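You operate a simulated robot arm through the tools that you are given. There is no shell and no other tool.

Carry out the task below with a simulated two-armed robot. There is one attempt and no reset: what you move stays moved.

TASK
On the top of the fold table, fold the flower cloth in half.
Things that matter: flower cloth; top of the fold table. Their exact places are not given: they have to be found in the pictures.

Only the result counts: the job must be done as asked and must still hold three seconds after the hand-in. Knocking over, shifting, dropping, spilling or breaking anything else fails it. Flat cloth is picked up by pressing the open fingertips on it (5 to 10 N) and closing them slowly along it; thin cloth reads only 2 to 8 mm in the jaws.

THE ROBOT
Two 6-joint arms with two-finger parallel grippers on one trunk, on a base that moves. Base frame: it is fixed to the floor where the robot stands at the start and does not move with it; the origin is under the middle of the robot, x ahead of it, y to its left, z up; the surface under the hand at the start is at about z = 0.9. Readings come in m, degrees, newtons and seconds.
The left shoulder is at the start at [0.28, 0.185, 1.105], the right one opposite. With the tool pointing down near the work surface each hand reaches from about 0.56 to 0.94 m from the robot's upright axis, wherever it stands, measured 20 degrees to its own side. Places, roughly: top of the fold table [0.6, -0.1, 0.9]. Payload 1.57 kg a hand.
The tool frame of a hand sits at the grasp point between the pads (the TCP): z along the fingers, y along the line on which they close. The tips reach 0.03 m beyond it. Largest opening 0.08 m; finger width 0.017, thickness 0.012; the body of the gripper, 0.04 by 0.082 m, starts 0.08 m behind the TCP.
Orientation is told as [roll, pitch, yaw] about the base's x, y, z axes, in that order, counted from this pose: with the fingers straight down and closing along the base's y, the tool's x points along the base's -x, its y along +y and its z along -z.

THE INTERFACE
- The arms move only by the tool arm_command. It takes "left_steps", "right_steps" or both (then of equal length, played together; a hand with none holds still); each is one flat list of numbers, 7 for each row, row after row: the shift along the tool's x, y, z in m, then the turn, a rotation vector about the tool's x, y, z in degrees, then the opening, from 0 (shut) to 1 (fully open). In form: [dx, dy, dz, wx, wy, wz, grip, dx, dy, dz, wx, wy, wz, grip, ...]. A call has 1 to 20 rows; each row shifts and turns the commanded pose from where the row before left it, along the tool's axes as they then stand. Rows are played at 5 a second. More than 0.05 m and 8.6 degrees between two rows, or a gripper value outside its range, and nothing of the call is played. Where a pose cannot be reached the arm comes as near as it can. A force on the tool above 40 N (or 10 N above the force at the start of the call, whichever is more), or a blocked arm, ends the call early, and 0.2 s more pass. The fingers move at their own pace (about 0.153 m/s each) and stop on an object; they squeeze with about 35 N. The grip force told is the motor's: it shows also when the fingers shut on nothing. Time passes only in rows, and 0.2 s behind the last, so rows that do not move let the fingers close. The reply holds the time, the measured pose of the TCP, the force on the tool along the base axes, the opening and the grip force, in the units named above and with some noise, with the torque about the TCP (base axes, N m) and any sound that the robot's microphone picked up, and new pictures: "pictures" is both (left out), scene, wrist or none (wrist: the cameras of the hands that moved).
- Cameras (640 x 400 px; columns grow to the right, rows downward): "scene" is now at [0.2409, -0.0121, 1.5439]; the picture's right is [-0.15, -0.99, 0.00], its down [-0.84, 0.13, -0.53] and it looks along [0.53, -0.08, -0.85] (base axes); focal length 266 px, centre (320, 200). "left" rides on the left gripper at [0.072, 0.007, -0.122] in its tool frame; the picture's right is [-0.09, 1.00, 0.00], its down [-0.84, -0.08, -0.54] and it looks along [-0.54, -0.05, 0.84] (tool axes); focal length 238 px, centre (320, 200). "right" rides on the right gripper at [0.072, -0.007, -0.122] in its tool frame; the picture's right is [0.09, 1.00, 0.00], its down [-0.84, 0.08, -0.54] and it looks along [-0.54, 0.05, 0.84] (tool axes); focal length 238 px, centre (320, 200).
- slide_trunk(by): slides the trunk up (or, below 0, down) by that many m; the arms and the scene camera ride with it, the base frame stays. It gives what a move gives, with no picture.
- steer(legs): drives the robot by 1 to 6 legs, each [ahead, turn to the left] in m and degrees, along the robot's own axes; the way and the turn of a leg run together, so that a leg with both is an arc; at most 1.5 m and 180 degrees a leg. The arms and the cameras ride along, it lands a little off, and it stops where it bumps. It gives what a move gives, and a new picture of the scene camera.
- turn_head(pan, tilt): turns the head with the scene camera to pan (to the left, within 86 degrees either way) and tilt (down, from -29 to 69), counted from straight ahead of the robot. It gives what a move gives, and a new picture of the scene camera.
- measure_at(camera, pixels): there is no depth. For up to 12 entries [column, row, z] of the newest picture of that camera ("zoom" is the newest enlarged one), the place [x, y] in the base frame at which the ray of that pixel passes the height z, good to about 0.002 m, but the place of the scene camera against the robot may be out by one fixed shift of up to 0.025 m in any direction. No time passes.
- zoom(camera, box): a new picture of the part [left, top, right, bottom] of that camera's present view, enlarged. No time passes.
- sign_off(): hands the job in; it is judged then, once.

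Open the grippers and draw the arms clear of the work before you hand the job in, unless the task says otherwise.

The tools are called after "Request:" by a JSON object that holds its "fn" and its "kwargs". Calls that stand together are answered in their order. arm_command: Moves the arms, as the interface text tells. Its arguments: {"type":"object","properties":{"left_steps":{"type":"array"},"right_steps":{"type":"array"},"pictures":{"type":"string","enum":["both","scene","wrist","none"]}},"required":[]} The other tools are called the same way: slide_trunk (by) moves the trunk up or down; steer (legs) drives the base; turn_head (pan, tilt) turns the head that bears the scene camera; measure_at (camera, pixels) gives the place at which the rays of pixels pass given heights; zoom (camera, box) takes an enlarged picture of a part of a camera's view; sign_off () hands the job in.

At the start:

```text
t: 0.0
left_eef_pos: [0.5586, 0.2456, 1.136]
left_tcp_rot: [0.0, 0.2, 0.0]
left_force: [-0.4, 0.3, 0.3]
left_wrist_torque: [0.0, 0.0, -0.02]
left_gripper_width: 0.0801
left_grip_force: 0.0
right_eef_pos: [0.5236, -0.3116, 1.1493]
right_tcp_rot: [0.0, 0.0, -0.1]
right_force: [0.2, 0.8, -0.8]
right_wrist_torque: [0.01, 0.02, 0.0]
right_gripper_width: 0.08
right_grip_force: 0.0
trunk travel left (down, up): [-0.8, 0.19]
robot x, y, heading: [-0.0005, 0.0019, 0.1]
head pan, tilt (commanded): [-8.8, 57.8]
```

scene: 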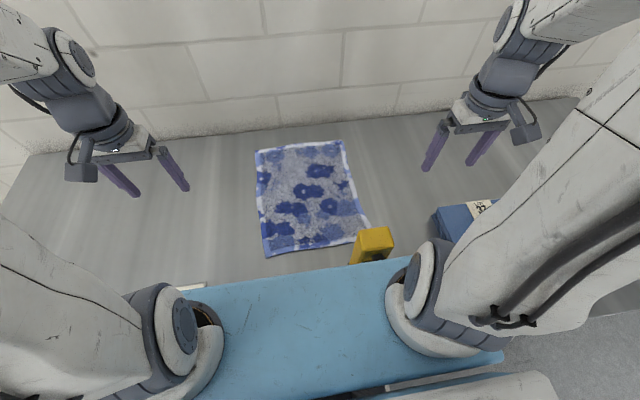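
right: 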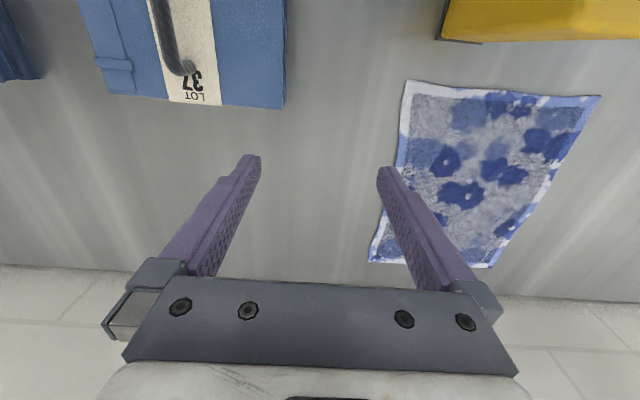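
left: 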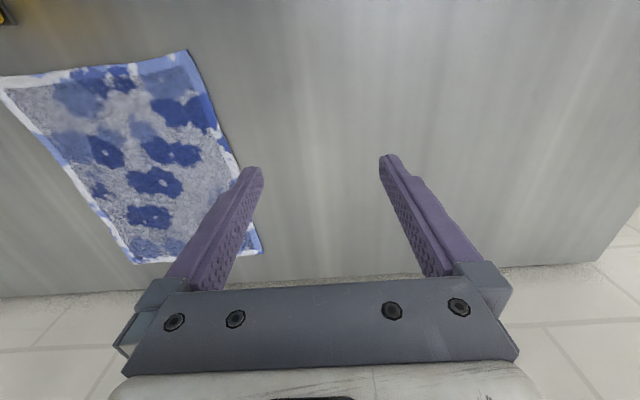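

The scene shows the flower cloth (corners about (255,150), (343,141), (366,235), (267,256)), with a yellow object near its near-right corner at (373,243). I zoom in to see it in detail.

Request:
{"fn": "zoom", "kwargs": {"camera": "scene", "box": [230, 120, 430, 270]}}

Request:
{"fn": "measure_at", "kwargs": {"camera": "scene", "pixels": [[255, 150, 0.9], [343, 141, 0.9], [366, 235, 0.9], [267, 256, 0.9], [352, 264, 0.9], [390, 250, 0.9], [435, 210, 0.9]]}}

Request:
{"fn": "measure_at", "kwargs": {"camera": "right", "pixels": [[406, 80, 0.9], [601, 96, 0.9], [370, 262, 0.9], [490, 267, 0.9], [440, 38, 0.9], [284, 107, 0.9], [480, 43, 0.9]]}}

Request:
{"fn": "measure_at", "kwargs": {"camera": "left", "pixels": [[2, 90, 0.9], [188, 51, 0.9], [262, 253, 0.9], [135, 263, 0.9]]}}

```text
2.67 times, centred on (330, 195) of scene
```

zoom: 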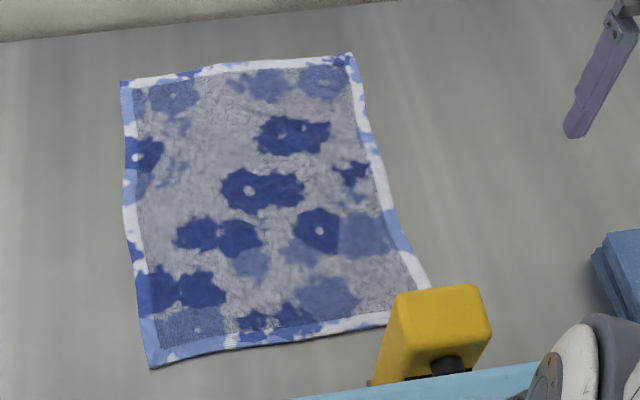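

```text
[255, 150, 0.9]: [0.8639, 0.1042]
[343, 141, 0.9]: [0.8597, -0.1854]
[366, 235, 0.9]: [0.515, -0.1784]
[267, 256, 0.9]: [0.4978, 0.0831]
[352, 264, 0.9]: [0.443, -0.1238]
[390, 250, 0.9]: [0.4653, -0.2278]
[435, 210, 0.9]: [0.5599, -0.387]
```

```text
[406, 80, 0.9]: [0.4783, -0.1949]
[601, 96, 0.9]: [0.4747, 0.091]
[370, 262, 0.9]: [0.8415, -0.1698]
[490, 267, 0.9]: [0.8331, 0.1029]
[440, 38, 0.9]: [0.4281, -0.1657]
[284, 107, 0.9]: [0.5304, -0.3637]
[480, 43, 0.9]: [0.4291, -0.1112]
```

```text
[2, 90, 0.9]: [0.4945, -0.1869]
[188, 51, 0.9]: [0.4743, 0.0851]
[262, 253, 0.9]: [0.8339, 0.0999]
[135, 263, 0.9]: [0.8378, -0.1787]
```

The cloth spans about x 0.475–0.84, y −0.19–0.10, and the yellow object stands just off its near-right corner. I look at the yellow object in the right wrist camera and the scene camera to judge its height.

Request:
{"fn": "zoom", "kwargs": {"camera": "right", "box": [400, 0, 640, 150]}}

Request:
{"fn": "zoom", "kwargs": {"camera": "scene", "box": [330, 210, 430, 275]}}

Request:
{"fn": "turn_head", "kwargs": {"pan": -15, "tilt": 69}}

```text
2.67 times, centred on (520, 75) of right
```

zoom: 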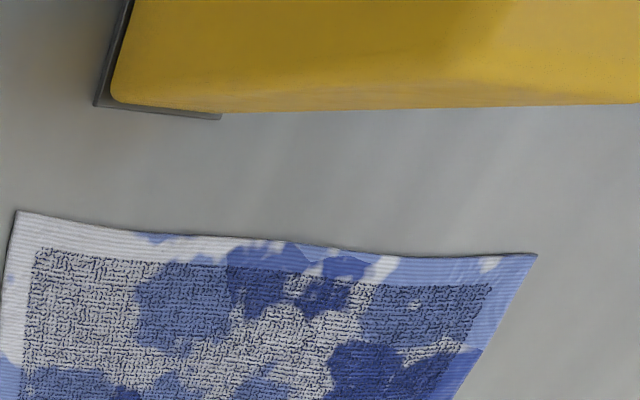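

```text
6.15 times, centred on (380, 242) of scene
```

zoom: 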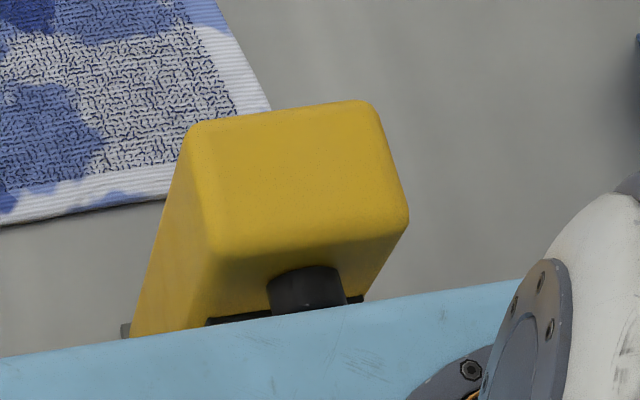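

```text
t: 0.7
left_eef_pos: [0.5571, 0.2448, 1.1353]
left_tcp_rot: [0.0, 0.0, 0.0]
left_force: [0.0, -0.3, -1.5]
left_wrist_torque: [-0.03, 0.02, -0.01]
left_gripper_width: 0.0802
left_grip_force: 0.0
right_eef_pos: [0.5234, -0.3114, 1.1488]
right_tcp_rot: [0.0, 0.1, -0.1]
right_force: [-0.1, 0.3, 0.2]
right_wrist_torque: [0.05, -0.03, -0.05]
right_gripper_width: 0.0798
right_grip_force: 0.0
trunk travel left (down, up): [-0.8, 0.19]
robot x, y, heading: [0.0007, -0.0023, 0.0]
head pan, tilt (commanded): [-15.0, 68.8]
```

scene: 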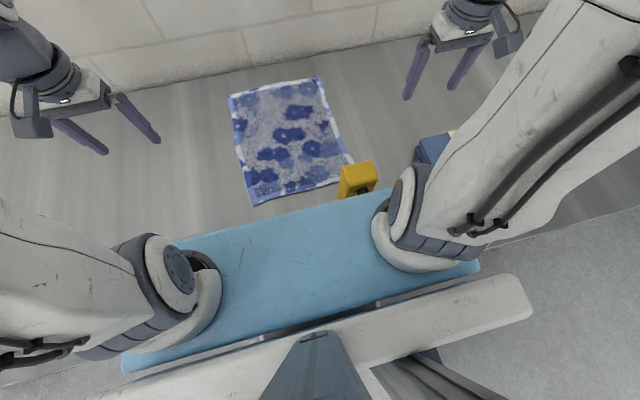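

The yellow object looks tall (about 0.17 m) and stands with its far face near x≈0.43, so I need its exact geometry before working near that corner. I tilt the right hand so that its camera looks straight down and shift it toward the cloth's right edge, staying high.

Request:
{"fn": "arm_command", "kwargs": {"right_steps": [0, 0.025, 0, 0, 7.5, 0, 1, 0, 0.025, 0, 0, 7.5, 0, 1, 0, 0.025, 0, 0, 7.5, 0, 1, 0, 0.025, 0, 0, 7.5, 0, 1, 0, 0, 0, 0, 0, 0, 1], "pictures": "both"}}

```text
t: 1.9
left_eef_pos: [0.5579, 0.2447, 1.1337]
left_tcp_rot: [0.0, 0.0, 0.0]
left_force: [0.1, 0.4, -0.4]
left_wrist_torque: [-0.03, 0.02, 0.01]
left_gripper_width: 0.0801
left_grip_force: 0.1
right_eef_pos: [0.5232, -0.2092, 1.1465]
right_tcp_rot: [0.0, 30.2, 0.0]
right_force: [0.0, 0.0, -0.4]
right_wrist_torque: [-0.01, 0.05, 0.0]
right_gripper_width: 0.0801
right_grip_force: 0.0
trunk travel left (down, up): [-0.8, 0.19]
robot x, y, heading: [-0.0033, 0.0009, -0.2]
head pan, tilt (commanded): [-15.0, 68.8]
```

scene: 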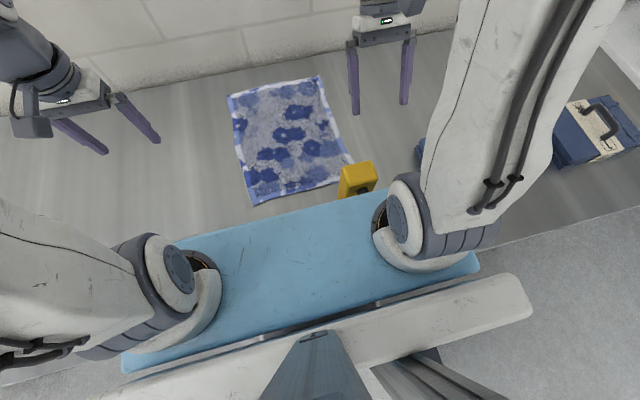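
right: 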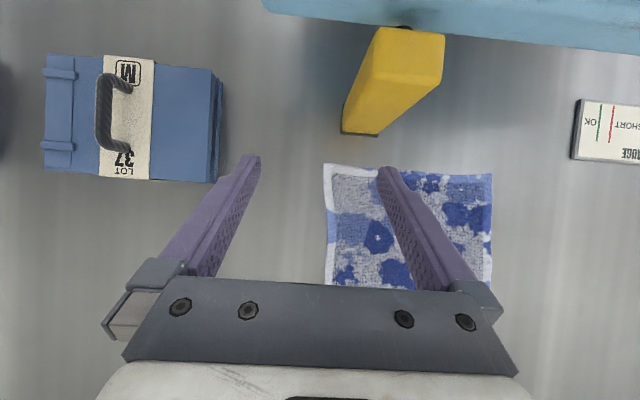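

The straight-down view shows the yellow block at (380,80), the blue box at (130,120), and a card at (610,130). I zoom and measure the yellow block's bottom and top edges and the cloth corners.

Request:
{"fn": "zoom", "kwargs": {"camera": "right", "box": [300, 10, 500, 135]}}

Request:
{"fn": "measure_at", "kwargs": {"camera": "right", "pixels": [[342, 131, 0.9], [376, 135, 0.9], [379, 27, 1.08], [445, 34, 1.08], [440, 86, 1.08], [375, 70, 1.08], [325, 164, 0.9], [492, 175, 0.9], [270, 12, 0.95], [574, 100, 0.9], [572, 158, 0.9]]}}

```text
3.20 times, centred on (400, 72) of right
```

zoom: 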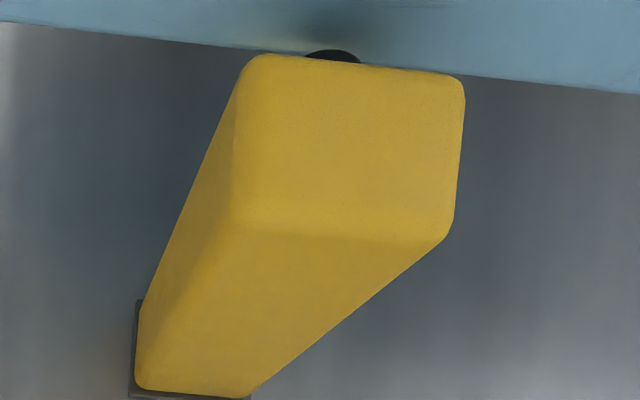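

```text
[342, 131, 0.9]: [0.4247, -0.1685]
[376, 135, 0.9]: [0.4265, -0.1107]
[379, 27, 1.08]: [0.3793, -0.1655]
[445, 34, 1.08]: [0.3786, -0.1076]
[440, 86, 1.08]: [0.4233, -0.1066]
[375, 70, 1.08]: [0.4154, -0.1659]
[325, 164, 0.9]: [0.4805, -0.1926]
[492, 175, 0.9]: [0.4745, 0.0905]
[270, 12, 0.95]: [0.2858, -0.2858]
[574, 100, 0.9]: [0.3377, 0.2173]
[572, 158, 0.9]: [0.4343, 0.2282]
```

Yellow block: x 0.375–0.427, y −0.168…−0.107, top ≈1.08. Now I check what lies behind the far table edge by looking up with the head.

Request:
{"fn": "turn_head", "kwargs": {"pan": 0, "tilt": 35}}

```text
t: 2.9
left_eef_pos: [0.557, 0.2452, 1.136]
left_tcp_rot: [0.1, 0.0, -0.1]
left_force: [0.6, -0.1, 0.3]
left_wrist_torque: [0.01, 0.01, 0.05]
left_gripper_width: 0.0799
left_grip_force: 0.1
right_eef_pos: [0.5226, -0.2082, 1.1479]
right_tcp_rot: [0.0, 29.9, 0.0]
right_force: [-0.8, -0.4, -0.4]
right_wrist_torque: [-0.01, 0.01, -0.02]
right_gripper_width: 0.0802
right_grip_force: 0.0
trunk travel left (down, up): [-0.8, 0.19]
robot x, y, heading: [0.0026, 0.0004, 0.0]
head pan, tilt (commanded): [0.0, 35.0]
```

scene: 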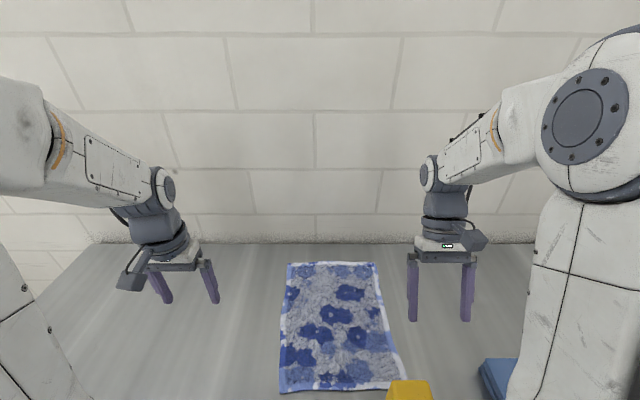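

The picture shows a brick wall behind the table at row ≈243. I measure where the table meets it, and the cloth's far corners.

Request:
{"fn": "measure_at", "kwargs": {"camera": "scene", "pixels": [[320, 243, 0.9], [100, 243, 0.9], [530, 243, 0.9], [288, 263, 0.9], [377, 262, 0.9], [281, 392, 0.9]]}}

Request:
{"fn": "zoom", "kwargs": {"camera": "scene", "box": [240, 220, 440, 345]}}

```text
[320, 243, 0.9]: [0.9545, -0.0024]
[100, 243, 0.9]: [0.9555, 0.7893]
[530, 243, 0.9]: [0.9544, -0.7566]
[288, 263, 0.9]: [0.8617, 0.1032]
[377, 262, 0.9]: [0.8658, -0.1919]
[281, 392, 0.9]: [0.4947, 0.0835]
```

```text
3.20 times, centred on (340, 282) of scene
```

zoom: 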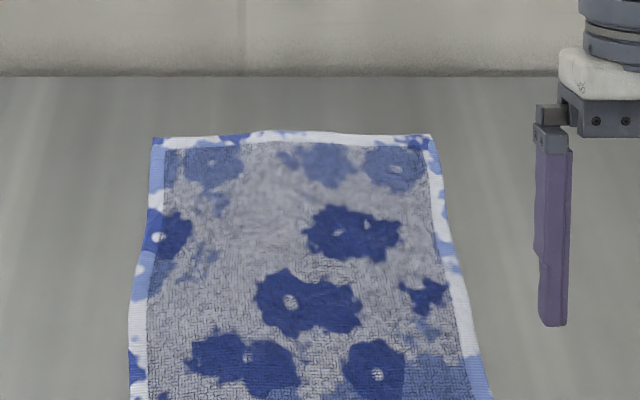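

The wall is at x≈0.93, so both near and far edges are workable. Plan: pick both near corners with the hands tilted 25° (leaning away from the yellow block), carry them over to the far edge. First I bring both hands above the near corners at z≈1.0.

Request:
{"fn": "arm_command", "kwargs": {"left_steps": [0, -0.04, 0, 0, 6.25, 0, 1, 0, -0.04, 0, 0, 6.25, 0, 1, 0, -0.04, 0, 0, 6.25, 0, 1, 0, -0.04, 0, 0, 6.25, 0, 1, 0, -0.027, 0, 0, 0, 0, 0.7, -0.00062, 0, 0.02972, 0, 0, 0, 0.4, -0.00062, 0, 0.02972, 0, 0, 0, 0.4, -0.00062, 0, 0.02972, 0, 0, 0, 0.4, -0.00062, 0, 0.02972, 0, 0, 0, 0.4, -0.00062, 0, 0.02972, 0, 0, 0, 0.4, 0, 0, 0, 0, 0, 0, 0.4], "right_steps": [0, 0.012, 0, 0, -5, 0, 1, 0, 0.012, 0, 0, 0, 0, 1, 0, 0.012, 0, 0, 0, 0, 1, 0, 0.012, 0, 0, 0, 0, 1, 0, 0, 0, 0, 0, 0, 0.7, -0.0087, 0, 0.0286, 0, 0, 0, 0.4, -0.0087, 0, 0.0286, 0, 0, 0, 0.4, -0.0087, 0, 0.0286, 0, 0, 0, 0.4, -0.0087, 0, 0.0286, 0, 0, 0, 0.4, -0.0087, 0, 0.0286, 0, 0, 0, 0.4, 0, 0, 0, 0, 0, 0, 0.4], "pictures": "wrist"}}

Request:
{"fn": "turn_head", "kwargs": {"pan": -5, "tilt": 58}}

```text
t: 5.3
left_eef_pos: [0.4987, 0.0577, 0.9986]
left_tcp_rot: [0.1, 24.9, -0.1]
left_force: [-0.5, -0.6, -0.6]
left_wrist_torque: [0.01, 0.01, 0.01]
left_gripper_width: 0.0322
left_grip_force: 0.0
right_eef_pos: [0.5017, -0.1614, 1.0013]
right_tcp_rot: [-0.1, 25.0, 0.1]
right_force: [0.5, -0.6, -0.4]
right_wrist_torque: [-0.03, 0.01, -0.02]
right_gripper_width: 0.032
right_grip_force: 0.0
trunk travel left (down, up): [-0.8, 0.19]
robot x, y, heading: [0.0004, 0.0001, -0.2]
head pan, tilt (commanded): [0.0, 35.0]
```

right: 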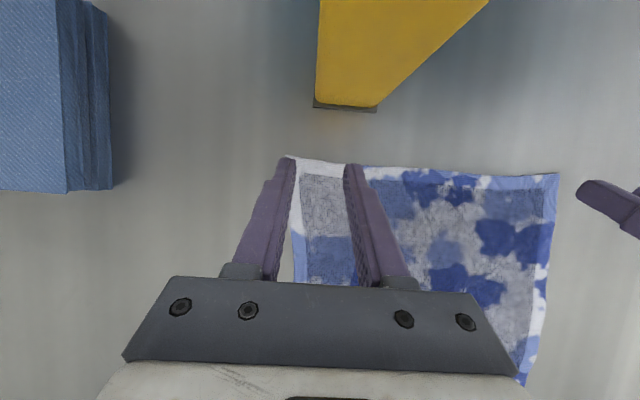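
left: 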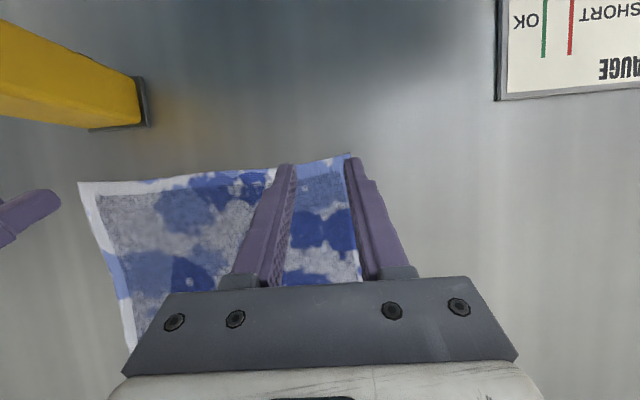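

```text
t: 6.2
left_eef_pos: [0.4993, 0.0581, 1.0001]
left_tcp_rot: [0.0, 25.0, 0.0]
left_force: [0.1, -0.4, 0.5]
left_wrist_torque: [0.0, -0.01, 0.0]
left_gripper_width: 0.0317
left_grip_force: 0.0
right_eef_pos: [0.5017, -0.1623, 1.0015]
right_tcp_rot: [0.1, 25.0, 0.0]
right_force: [0.4, 0.8, -0.1]
right_wrist_torque: [0.02, 0.0, 0.02]
right_gripper_width: 0.032
right_grip_force: 0.1
trunk travel left (down, up): [-0.8, 0.19]
robot x, y, heading: [-0.0022, -0.0001, 0.2]
head pan, tilt (commanded): [-5.0, 58.0]
```

scene: 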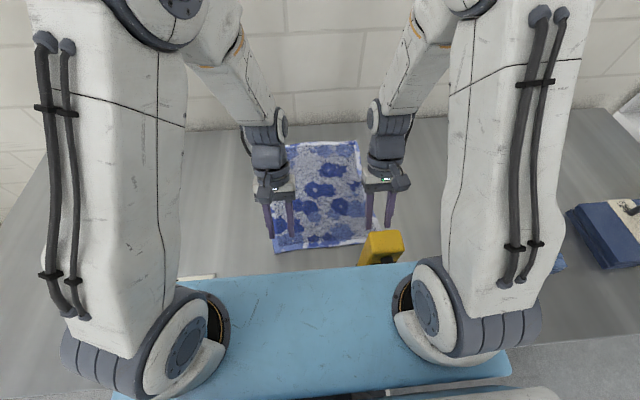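

Both hands hang above the near corners (right view corner ≈(288,158), left view corner ≈(350,155)). I measure the near edge again from these closer views.

Request:
{"fn": "measure_at", "kwargs": {"camera": "right", "pixels": [[289, 157, 0.903], [320, 162, 0.903], [450, 170, 0.903], [558, 174, 0.903], [346, 109, 0.9], [376, 111, 0.9]]}}

Request:
{"fn": "measure_at", "kwargs": {"camera": "left", "pixels": [[350, 154, 0.903], [320, 160, 0.903], [200, 176, 0.903], [78, 183, 0.903], [148, 126, 0.9]]}}

Request:
{"fn": "zoom", "kwargs": {"camera": "right", "box": [240, 90, 440, 215]}}

Request:
{"fn": "zoom", "kwargs": {"camera": "left", "box": [220, 90, 420, 215]}}

```text
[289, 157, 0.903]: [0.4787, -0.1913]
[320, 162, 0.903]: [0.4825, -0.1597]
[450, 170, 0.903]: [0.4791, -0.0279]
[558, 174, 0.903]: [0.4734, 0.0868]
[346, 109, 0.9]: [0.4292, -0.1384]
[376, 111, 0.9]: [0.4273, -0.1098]
```

```text
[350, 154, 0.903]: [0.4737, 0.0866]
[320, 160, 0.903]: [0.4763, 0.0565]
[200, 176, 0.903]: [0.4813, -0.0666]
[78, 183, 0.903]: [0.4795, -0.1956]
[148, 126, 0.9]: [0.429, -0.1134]
```

```text
3.20 times, centred on (340, 152) of right
```

zoom: 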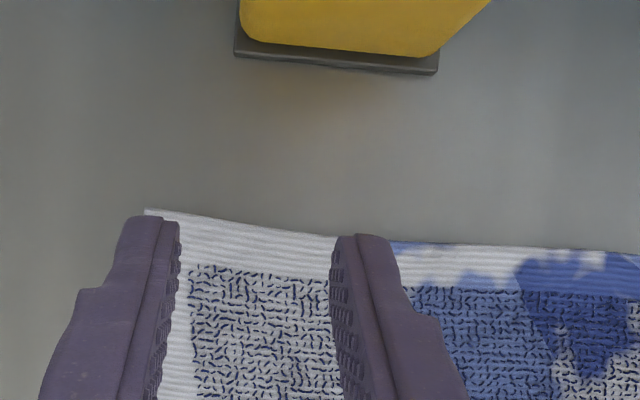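

```text
3.20 times, centred on (320, 152) of left
```

zoom: 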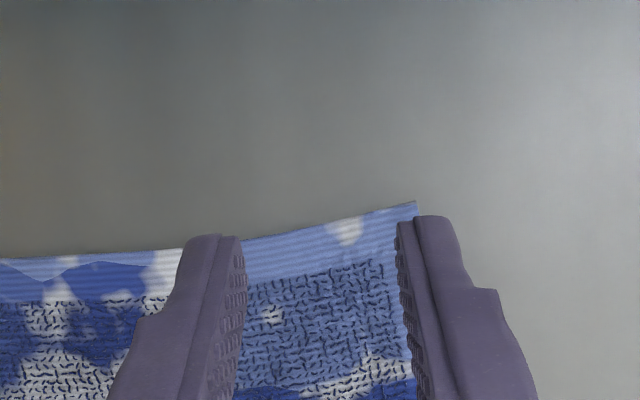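

The near edge lies at x≈0.476 (left grasp) and 0.4825 (right grasp). I shift each hand 4 mm inward so both fingers land on cloth, and descend to just above the surface.

Request:
{"fn": "arm_command", "kwargs": {"left_steps": [-0.00775, -0.004, 0.01662, 0, 0, 0, 0.4, -0.00775, 0, 0.01662, 0, 0, 0, 0.4, -0.00775, 0, 0.01662, 0, 0, 0, 0.4, 0, 0, 0, 0, 0, 0, 0.4], "right_steps": [-0.00955, 0.004, 0.01577, 0, 0, 0, 0.4, -0.00775, 0, 0.01662, 0, 0, 0, 0.4, -0.00775, 0, 0.01662, 0, 0, 0, 0.4, 0, 0, 0, 0, 0, 0, 0.4], "pictures": "wrist"}}

```text
t: 7.2
left_eef_pos: [0.4996, 0.0532, 0.9445]
left_tcp_rot: [-0.1, 25.1, 0.0]
left_force: [-0.5, -0.6, -0.8]
left_wrist_torque: [0.02, -0.01, -0.01]
left_gripper_width: 0.032
left_grip_force: 0.0
right_eef_pos: [0.504, -0.1586, 0.9463]
right_tcp_rot: [0.0, 24.9, 0.0]
right_force: [-0.2, -0.4, 0.1]
right_wrist_torque: [0.01, 0.03, 0.03]
right_gripper_width: 0.0317
right_grip_force: 0.1
trunk travel left (down, up): [-0.8, 0.19]
robot x, y, heading: [0.0003, -0.0034, -0.1]
head pan, tilt (commanded): [-5.0, 58.0]
```

right: 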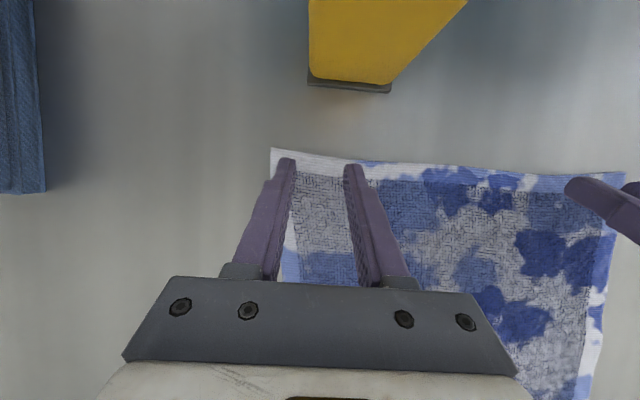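
left: 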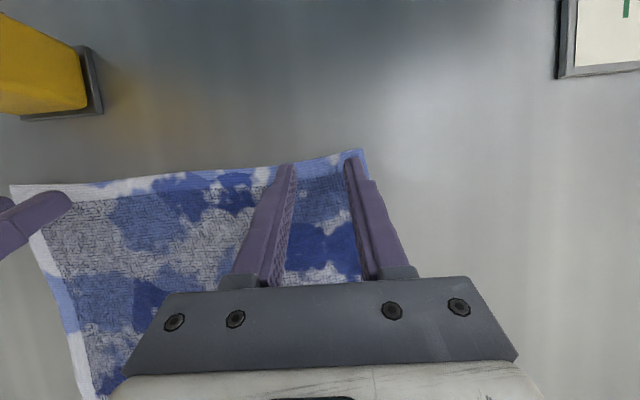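

The tips are now about 1 cm above the cloth with both fingers inside its edges. I go down slowly 9 mm and read the force.

Request:
{"fn": "arm_command", "kwargs": {"left_steps": [-0.00127, 0, 0.00272, 0, 0, 0, 0.4, -0.00127, 0, 0.00272, 0, 0, 0, 0.4, -0.00127, 0, 0.00272, 0, 0, 0, 0.4, 0, 0, 0, 0, 0, 0, 0.4], "right_steps": [-0.00127, 0, 0.00272, 0, 0, 0, 0.4, -0.00127, 0, 0.00272, 0, 0, 0, 0.4, -0.00127, 0, 0.00272, 0, 0, 0, 0.4, 0, 0, 0, 0, 0, 0, 0.4], "pictures": "none"}}

```text
t: 8.2
left_eef_pos: [0.4987, 0.0532, 0.9344]
left_tcp_rot: [0.1, 25.0, 0.0]
left_force: [-0.5, 0.0, 2.0]
left_wrist_torque: [0.0, -0.01, 0.0]
left_gripper_width: 0.0319
left_grip_force: 0.1
right_eef_pos: [0.5037, -0.1585, 0.9374]
right_tcp_rot: [-0.1, 25.0, 0.0]
right_force: [0.5, 0.2, 0.7]
right_wrist_torque: [0.01, -0.01, -0.01]
right_gripper_width: 0.032
right_grip_force: 0.1
trunk travel left (down, up): [-0.8, 0.19]
robot x, y, heading: [-0.0003, -0.001, 0.2]
head pan, tilt (commanded): [-5.0, 58.0]
```

The left hand reads 2 N (first contact), the right nothing yet. I go down in 1 mm steps, the left 2 mm and the right 4 mm.

Request:
{"fn": "arm_command", "kwargs": {"left_steps": [-0.00042, 0, 0.00091, 0, 0, 0, 0.4, -0.00042, 0, 0.00091, 0, 0, 0, 0.4, 0, 0, 0, 0, 0, 0, 0.4], "right_steps": [-0.00085, 0, 0.00181, 0, 0, 0, 0.4, -0.00085, 0, 0.00181, 0, 0, 0, 0.4, 0, 0, 0, 0, 0, 0, 0.4], "pictures": "none"}}

```text
t: 9.0
left_eef_pos: [0.4978, 0.0547, 0.9325]
left_tcp_rot: [-0.1, 25.0, 0.0]
left_force: [-1.2, -0.5, 8.2]
left_wrist_torque: [-0.06, 0.12, 0.0]
left_gripper_width: 0.032
left_grip_force: 0.1
right_eef_pos: [0.5037, -0.1584, 0.9339]
right_tcp_rot: [-0.1, 25.0, 0.0]
right_force: [1.0, 0.6, 2.3]
right_wrist_torque: [0.02, -0.02, -0.04]
right_gripper_width: 0.0319
right_grip_force: 0.0
trunk travel left (down, up): [-0.8, 0.19]
robot x, y, heading: [0.0006, -0.0025, 0.1]
head pan, tilt (commanded): [-5.0, 58.0]
```

Left presses with 8 N; right with 2.3 N, so I lower the right another 2 mm.

Request:
{"fn": "arm_command", "kwargs": {"right_steps": [-0.00042, 0, 0.00091, 0, 0, 0, 0.4, -0.00042, 0, 0.00091, 0, 0, 0, 0.4, 0, 0, 0, 0, 0, 0, 0.4], "pictures": "none"}}

```text
t: 9.8
left_eef_pos: [0.4986, 0.0555, 0.9345]
left_tcp_rot: [0.0, 25.0, 0.0]
left_force: [-2.0, -1.6, 6.8]
left_wrist_torque: [-0.06, 0.08, 0.02]
left_gripper_width: 0.0322
left_grip_force: 0.4
right_eef_pos: [0.5035, -0.1598, 0.9317]
right_tcp_rot: [0.0, 24.9, 0.0]
right_force: [1.2, 1.2, 24.6]
right_wrist_torque: [-0.11, 0.09, 0.0]
right_gripper_width: 0.0318
right_grip_force: 0.1
trunk travel left (down, up): [-0.8, 0.19]
robot x, y, heading: [0.0028, -0.002, 0.2]
head pan, tilt (commanded): [-5.0, 58.0]
```

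The right now presses with 24.6 N, too hard; I raise it 1 mm.

Request:
{"fn": "arm_command", "kwargs": {"right_steps": [0.00042, 0, -0.00091, 0, 0, 0, 0.4, 0, 0, 0, 0, 0, 0, 0.4], "pictures": "none"}}

```text
t: 10.4
left_eef_pos: [0.4977, 0.0537, 0.9327]
left_tcp_rot: [0.0, 25.1, 0.0]
left_force: [-0.8, -1.9, 8.9]
left_wrist_torque: [-0.09, 0.09, 0.01]
left_gripper_width: 0.0322
left_grip_force: 0.2
right_eef_pos: [0.504, -0.1602, 0.9326]
right_tcp_rot: [0.0, 25.0, 0.0]
right_force: [2.6, 0.4, 26.0]
right_wrist_torque: [-0.11, 0.07, -0.02]
right_gripper_width: 0.0318
right_grip_force: 0.1
trunk travel left (down, up): [-0.8, 0.19]
robot x, y, heading: [-0.0031, 0.0006, 0.1]
head pan, tilt (commanded): [-5.0, 58.0]
```

It still reads 26 N, so I raise the right by another 1 mm with a short settle.

Request:
{"fn": "arm_command", "kwargs": {"right_steps": [0.00042, 0, -0.00091, 0, 0, 0, 0.4, 0, 0, 0, 0, 0, 0, 0.4, 0, 0, 0, 0, 0, 0, 0.4], "pictures": "wrist"}}

```text
t: 11.2
left_eef_pos: [0.4982, 0.055, 0.9329]
left_tcp_rot: [0.0, 25.0, 0.1]
left_force: [-0.2, -1.9, 11.1]
left_wrist_torque: [-0.11, 0.11, 0.03]
left_gripper_width: 0.0322
left_grip_force: 0.1
right_eef_pos: [0.503, -0.1585, 0.9339]
right_tcp_rot: [0.0, 24.9, 0.1]
right_force: [-1.3, 3.0, 11.7]
right_wrist_torque: [0.04, 0.09, -0.02]
right_gripper_width: 0.0318
right_grip_force: 0.1
trunk travel left (down, up): [-0.8, 0.19]
robot x, y, heading: [-0.0006, 0.0008, 0.2]
head pan, tilt (commanded): [-5.0, 58.0]
```

right: 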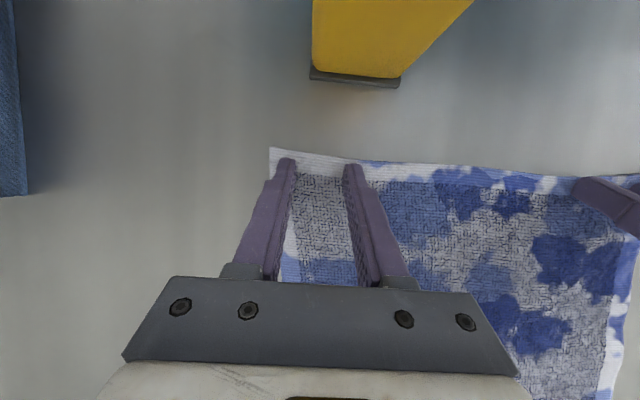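

Both hands now press at about 11 N with both fingers on the cloth. I close slowly along the cloth on both sides.

Request:
{"fn": "arm_command", "kwargs": {"left_steps": [0, 0, 0, 0, 0, 0, 0.35, 0, 0, 0, 0, 0, 0, 0.31, 0, 0, 0, 0, 0, 0, 0.27, 0, 0, 0, 0, 0, 0, 0.23, 0, 0, 0, 0, 0, 0, 0.19, 0, 0, 0, 0, 0, 0, 0.15, 0, 0, 0, 0, 0, 0, 0.11, 0, 0, 0, 0, 0, 0, 0.07, 0, 0, 0, 0, 0, 0, 0.03, 0, 0, 0, 0, 0, 0, 0, 0, 0, 0, 0, 0, 0, 0, 0, 0, 0, 0, 0, 0, 0], "right_steps": [0, 0, 0, 0, 0, 0, 0.35, 0, 0, 0, 0, 0, 0, 0.31, 0, 0, 0, 0, 0, 0, 0.27, 0, 0, 0, 0, 0, 0, 0.23, 0, 0, 0, 0, 0, 0, 0.19, 0, 0, 0, 0, 0, 0, 0.15, 0, 0, 0, 0, 0, 0, 0.11, 0, 0, 0, 0, 0, 0, 0.07, 0, 0, 0, 0, 0, 0, 0.03, 0, 0, 0, 0, 0, 0, 0, 0, 0, 0, 0, 0, 0, 0, 0, 0, 0, 0, 0, 0, 0], "pictures": "wrist"}}

```text
t: 13.8
left_eef_pos: [0.4986, 0.0541, 0.9335]
left_tcp_rot: [-0.1, 25.0, 0.0]
left_force: [0.6, -10.3, 9.1]
left_wrist_torque: [-0.28, 0.06, 0.06]
left_gripper_width: 0.0038
left_grip_force: 24.5
right_eef_pos: [0.5037, -0.1589, 0.9333]
right_tcp_rot: [-0.1, 25.0, 0.0]
right_force: [-0.2, 9.0, 9.7]
right_wrist_torque: [0.25, 0.06, -0.08]
right_gripper_width: 0.0033
right_grip_force: 24.6
trunk travel left (down, up): [-0.8, 0.19]
robot x, y, heading: [0.0007, -0.0004, -0.0]
head pan, tilt (commanded): [-5.0, 58.0]
```

right: 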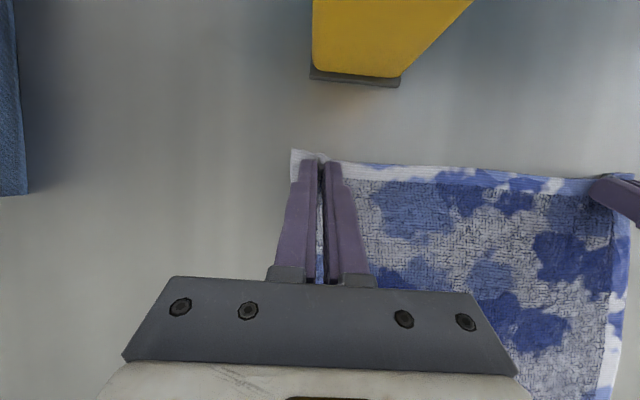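
left: 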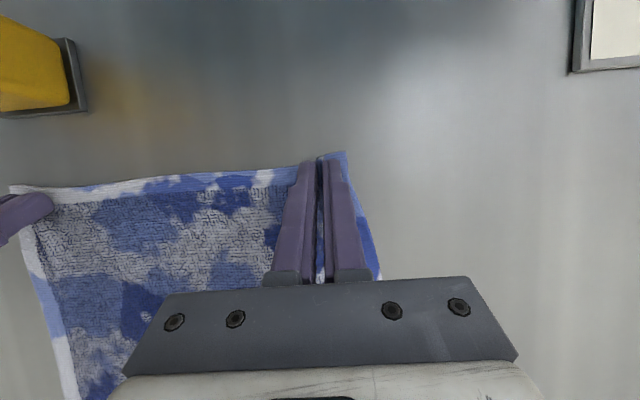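

Both jaws hold cloth (3.8 and 3.3 mm, 24.5 N), with about 10 N of sideways tension between the hands. I begin the lift along an arc (3 rows), easing the hands 3 mm each toward the other, and check the grip.

Request:
{"fn": "arm_command", "kwargs": {"left_steps": [0.007115, -0.001, -0.017598, 0, -0.8333, 0, 0, 0.004224, -0.001, -0.018532, 0, -0.8333, 0, 0, 0.001246, -0.001, -0.019075, 0, -0.8333, 0, 0], "right_steps": [0.007115, 0.001, -0.017598, 0, -0.8333, 0, 0, 0.004224, 0.001, -0.018532, 0, -0.8333, 0, 0, 0.001246, 0.001, -0.019075, 0, -0.8333, 0, 0], "pictures": "both"}}

```text
t: 14.6
left_eef_pos: [0.5069, 0.0525, 0.9885]
left_tcp_rot: [-0.1, 22.5, 0.0]
left_force: [0.1, -1.9, -0.4]
left_wrist_torque: [-0.05, -0.01, -0.02]
left_gripper_width: 0.0036
left_grip_force: 24.3
right_eef_pos: [0.5151, -0.1547, 0.9886]
right_tcp_rot: [0.0, 22.4, 0.1]
right_force: [-0.5, 2.1, -0.3]
right_wrist_torque: [0.07, 0.01, -0.01]
right_gripper_width: 0.0033
right_grip_force: 24.2
trunk travel left (down, up): [-0.8, 0.19]
robot x, y, heading: [-0.0005, 0.0029, 0.1]
head pan, tilt (commanded): [-5.0, 58.0]
```

scene: 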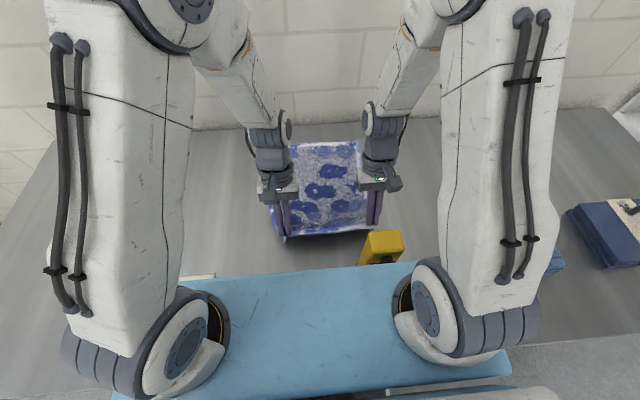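
right: 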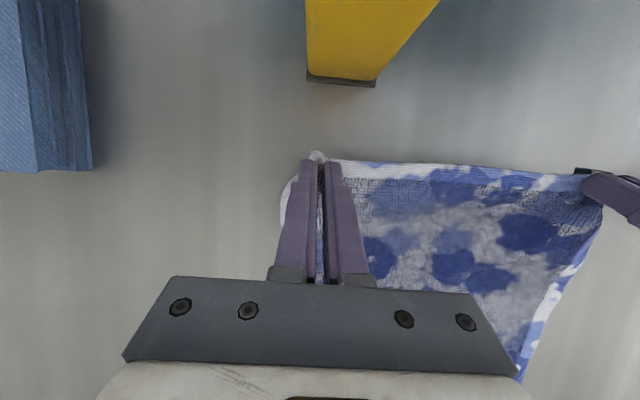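
left: 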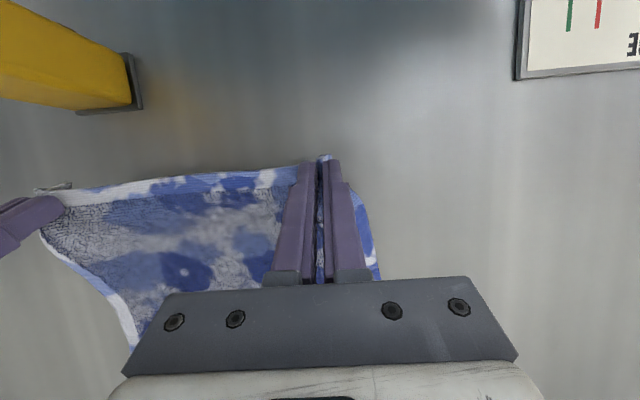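

Both corners are lifted and held (tension only 2 N). I continue the arc up to its top (rows 4–12).

Request:
{"fn": "arm_command", "kwargs": {"left_steps": [-0.001744, 0, -0.01922, 0, -0.8333, 0, 0, -0.004699, 0, -0.01896, 0, -0.8333, 0, 0, -0.007547, 0, -0.018302, 0, -0.8333, 0, 0, -0.010234, 0, -0.017261, 0, -0.8333, 0, 0, -0.012701, 0, -0.015865, 0, -0.8333, 0, 0, -0.0149, 0, -0.014139, 0, -0.8333, 0, 0, -0.01678, 0, -0.012121, 0, -0.8333, 0, 0, -0.018306, 0, -0.009858, 0, -0.8333, 0, 0, -0.019445, 0, -0.0074, 0, -0.8333, 0, 0], "right_steps": [-0.001744, 0, -0.01922, 0, -0.8333, 0, 0, -0.004699, 0, -0.01896, 0, -0.8333, 0, 0, -0.007547, 0, -0.018302, 0, -0.8333, 0, 0, -0.010234, 0, -0.017261, 0, -0.8333, 0, 0, -0.012701, 0, -0.015865, 0, -0.8333, 0, 0, -0.0149, 0, -0.014139, 0, -0.8333, 0, 0, -0.01678, 0, -0.012121, 0, -0.8333, 0, 0, -0.018306, 0, -0.009858, 0, -0.8333, 0, 0, -0.019445, 0, -0.0074, 0, -0.8333, 0, 0], "pictures": "both"}}

```text
t: 16.6
left_eef_pos: [0.6539, 0.0492, 1.0797]
left_tcp_rot: [0.0, 15.1, 0.0]
left_force: [0.0, -1.7, -0.1]
left_wrist_torque: [-0.04, 0.02, -0.01]
left_gripper_width: 0.0035
left_grip_force: 24.4
right_eef_pos: [0.6626, -0.1567, 1.0812]
right_tcp_rot: [0.0, 15.0, -0.1]
right_force: [-0.7, 0.4, 0.0]
right_wrist_torque: [0.04, -0.01, 0.02]
right_gripper_width: 0.0034
right_grip_force: 24.4
trunk travel left (down, up): [-0.8, 0.19]
robot x, y, heading: [-0.0003, 0.0024, 0.0]
head pan, tilt (commanded): [-5.0, 58.0]
```

scene: 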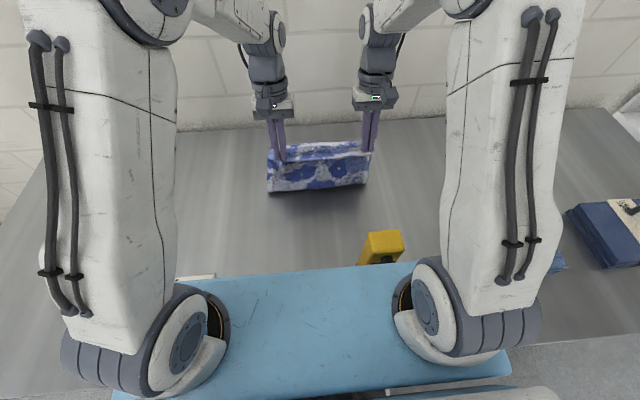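
right: 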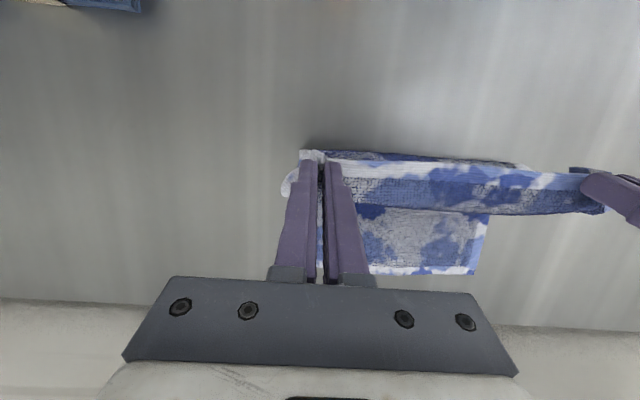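
left: 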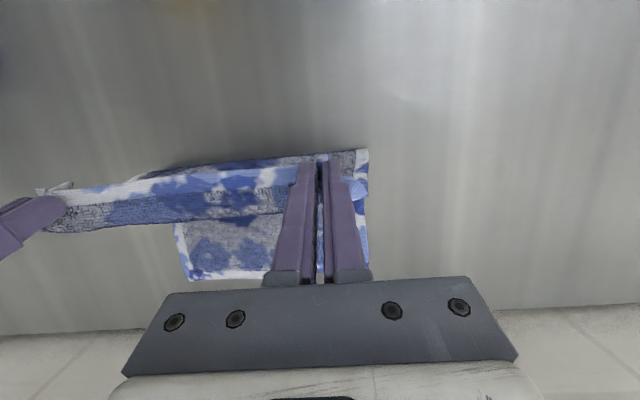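

The cloth hangs over nicely at the top of the arc. I measure where the far edge now lies (right view (473,274), left view (190,280)) to aim the placement.

Request:
{"fn": "measure_at", "kwargs": {"camera": "right", "pixels": [[473, 274, 0.903], [390, 272, 0.903], [489, 216, 0.903]]}}

Request:
{"fn": "measure_at", "kwargs": {"camera": "left", "pixels": [[190, 280, 0.903], [262, 271, 0.903], [174, 223, 0.903], [365, 270, 0.903]]}}

Request:
{"fn": "zoom", "kwargs": {"camera": "right", "box": [280, 120, 520, 290]}}

Request:
{"fn": "zoom", "kwargs": {"camera": "left", "box": [140, 120, 400, 300]}}

Request:
{"fn": "zoom", "kwargs": {"camera": "scene", "box": [230, 90, 430, 215]}}

```text
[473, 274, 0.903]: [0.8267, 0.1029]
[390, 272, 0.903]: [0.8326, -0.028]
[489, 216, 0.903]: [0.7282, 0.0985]
```

```text
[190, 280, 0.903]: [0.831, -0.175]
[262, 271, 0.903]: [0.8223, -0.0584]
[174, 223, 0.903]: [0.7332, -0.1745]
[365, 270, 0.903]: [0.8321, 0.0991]
```

```text
2.35 times, centred on (400, 205) of right
```

zoom: 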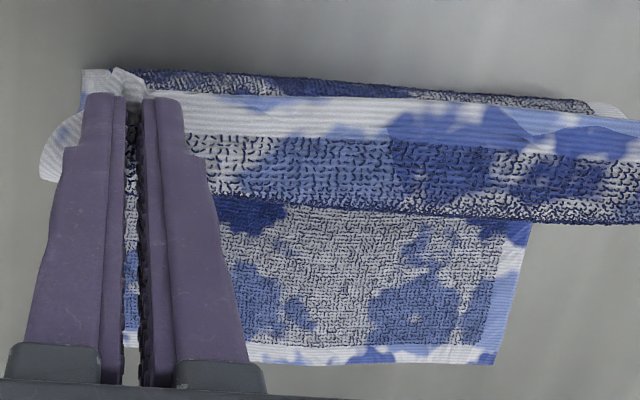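

```text
2.22 times, centred on (270, 210) of left
```

zoom: 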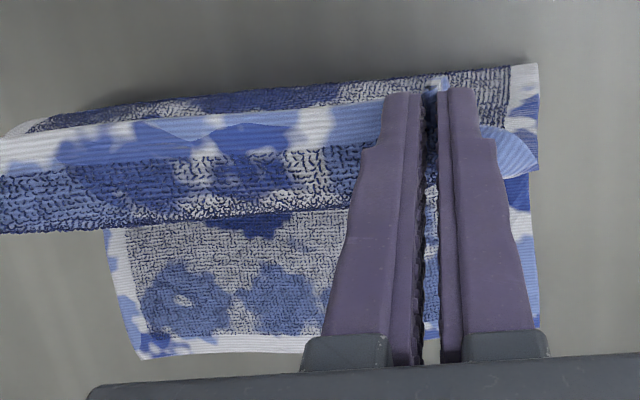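

```text
3.20 times, centred on (330, 152) of scene
```

zoom: 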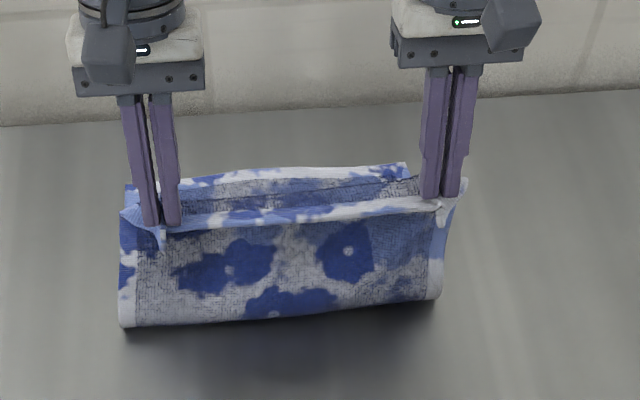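

The far edge lies at x≈0.830 (corners y≈0.101 and −0.175). The held hem is rolled under the fingertips by about 3.5 cm, so I stop the tips at x≈0.778 and shift both hands +15 mm in y to match the far corners, lowering to tips ≈2.5 cm above the table.

Request:
{"fn": "arm_command", "kwargs": {"left_steps": [-0.022468, 0.00167, -0.004039, 0, 0, 0, 0, -0.022776, 0.00167, -0.000218, 0, 0, 0, 0, -0.022392, 0.00167, 0.003609, 0, 0, 0, 0, -0.021329, 0.00167, 0.007329, 0, 0, 0, 0, -0.019615, 0.00167, 0.010822, 0, 0, 0, 0, -0.01731, 0.00167, 0.013989, 0, 0, 0, 0, -0.014472, 0.00167, 0.01673, 0, 0, 0, 0, -0.011201, 0.00167, 0.018962, 0, 0, 0, 0, -0.007585, 0.00167, 0.02062, 0, 0, 0, 0, 0, 0, 0, 0, 0, 0, 0], "right_steps": [-0.021461, 0.00167, -0.003769, 0, 0, 0, 0, -0.0218, 0.00167, 4.4e-05, 0, 0, 0, 0, -0.021477, 0.00167, 0.003854, 0, 0, 0, 0, -0.020502, 0.00167, 0.00755, 0, 0, 0, 0, -0.0189, 0.00167, 0.011014, 0, 0, 0, 0, -0.01673, 0.00167, 0.014144, 0, 0, 0, 0, -0.014046, 0.00167, 0.016844, 0, 0, 0, 0, -0.010939, 0.00167, 0.019032, 0, 0, 0, 0, -0.007497, 0.00167, 0.020644, 0, 0, 0, 0, 0, 0, 0, 0, 0, 0, 0], "pictures": "both"}}

```text
t: 18.8
left_eef_pos: [0.7883, 0.0669, 0.9545]
left_tcp_rot: [0.0, 15.1, 0.0]
left_force: [-0.3, -2.2, 0.3]
left_wrist_torque: [-0.06, 0.02, 0.02]
left_gripper_width: 0.0033
left_grip_force: 24.2
right_eef_pos: [0.7895, -0.1403, 0.955]
right_tcp_rot: [0.0, 15.1, 0.1]
right_force: [0.3, 1.3, 0.3]
right_wrist_torque: [0.07, 0.03, 0.0]
right_gripper_width: 0.0032
right_grip_force: 24.3
trunk travel left (down, up): [-0.8, 0.19]
robot x, y, heading: [-0.0033, -0.0043, 0.2]
head pan, tilt (commanded): [-5.0, 58.0]
```

scene: 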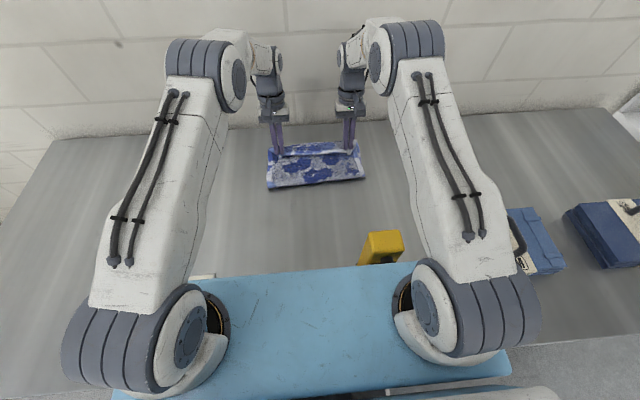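
right: 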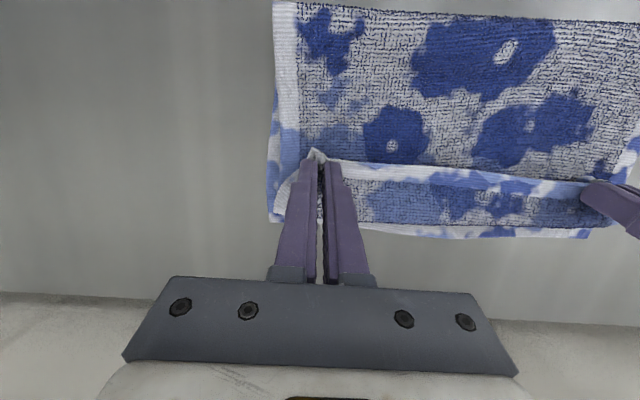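
left: 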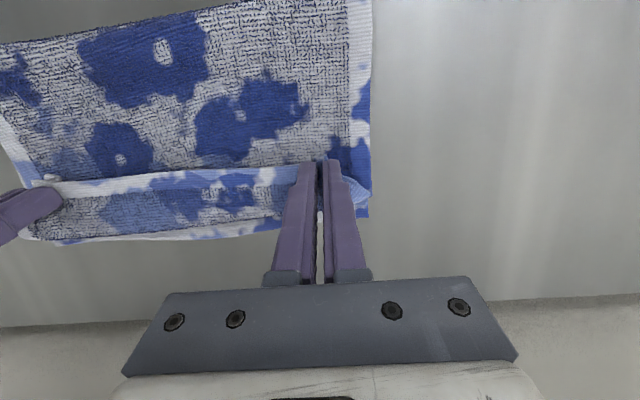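

The upper layer now lies over; I zoom into both wrist views to see how the hem strip and the far edge underneath sit.

Request:
{"fn": "zoom", "kwargs": {"camera": "right", "box": [250, 110, 640, 290]}}

Request:
{"fn": "zoom", "kwargs": {"camera": "left", "box": [0, 110, 400, 290]}}

Request:
{"fn": "measure_at", "kwargs": {"camera": "right", "pixels": [[271, 221, 0.903], [585, 237, 0.903], [430, 236, 0.903], [450, 225, 0.915], [430, 170, 0.93]]}}

Request:
{"fn": "measure_at", "kwargs": {"camera": "left", "pixels": [[368, 217, 0.903], [62, 244, 0.903], [200, 238, 0.903], [200, 222, 0.915]]}}

```text
1.64 times, centred on (445, 200) of right
```

zoom: 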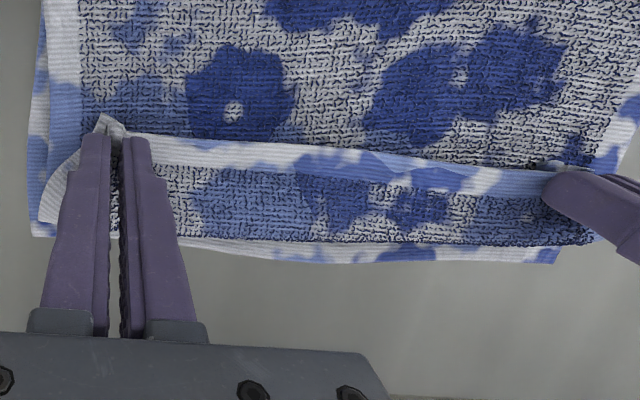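

```text
1.60 times, centred on (200, 200) of left
```

zoom: 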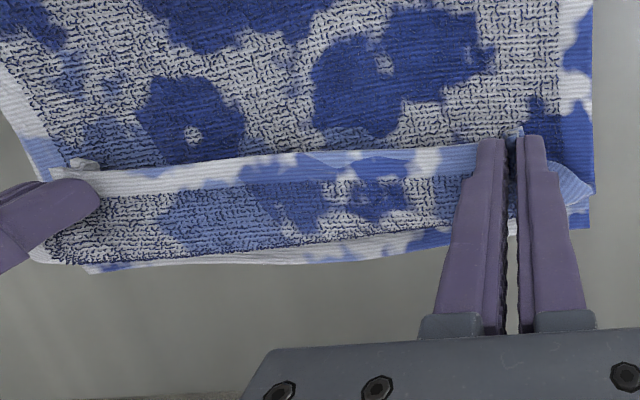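

```text
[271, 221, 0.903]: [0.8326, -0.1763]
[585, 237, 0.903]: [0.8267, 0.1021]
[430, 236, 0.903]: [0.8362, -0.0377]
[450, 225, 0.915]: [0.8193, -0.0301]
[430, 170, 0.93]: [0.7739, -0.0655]
```

```text
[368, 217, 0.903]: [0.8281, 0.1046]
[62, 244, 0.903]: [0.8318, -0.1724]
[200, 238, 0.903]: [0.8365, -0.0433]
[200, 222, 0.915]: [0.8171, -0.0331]
```

The roll's bend is at x≈0.818 and the hem at ≈0.774. I check where the crease on the near side currently lies in the scene picture.

Request:
{"fn": "zoom", "kwargs": {"camera": "scene", "box": [240, 110, 400, 210]}}

Request:
{"fn": "measure_at", "kwargs": {"camera": "scene", "pixels": [[268, 189, 0.905], [320, 184, 0.905], [365, 179, 0.905], [268, 148, 0.905], [357, 141, 0.905]]}}

Request:
{"fn": "measure_at", "kwargs": {"camera": "left", "pixels": [[371, 2, 0.91]]}}

Request:
{"fn": "measure_at", "kwargs": {"camera": "right", "pixels": [[273, 2, 0.91], [273, 2, 0.903]]}}

```text
4.00 times, centred on (320, 160) of scene
```

zoom: 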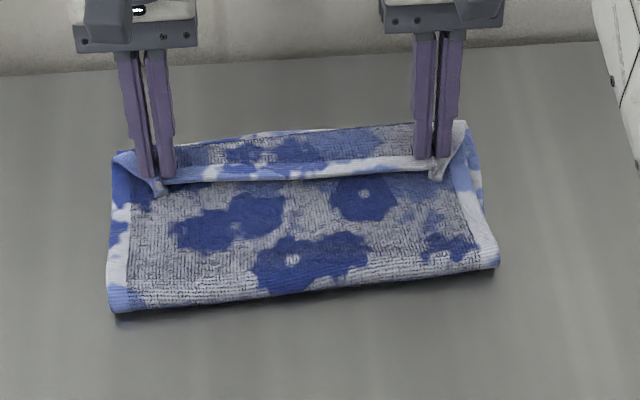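

```text
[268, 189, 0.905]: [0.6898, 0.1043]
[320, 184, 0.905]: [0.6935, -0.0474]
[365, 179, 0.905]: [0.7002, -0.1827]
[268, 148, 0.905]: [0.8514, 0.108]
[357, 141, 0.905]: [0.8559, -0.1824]
```

```text
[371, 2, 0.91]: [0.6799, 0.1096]
```

```text
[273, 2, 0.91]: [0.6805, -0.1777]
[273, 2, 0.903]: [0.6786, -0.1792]
```

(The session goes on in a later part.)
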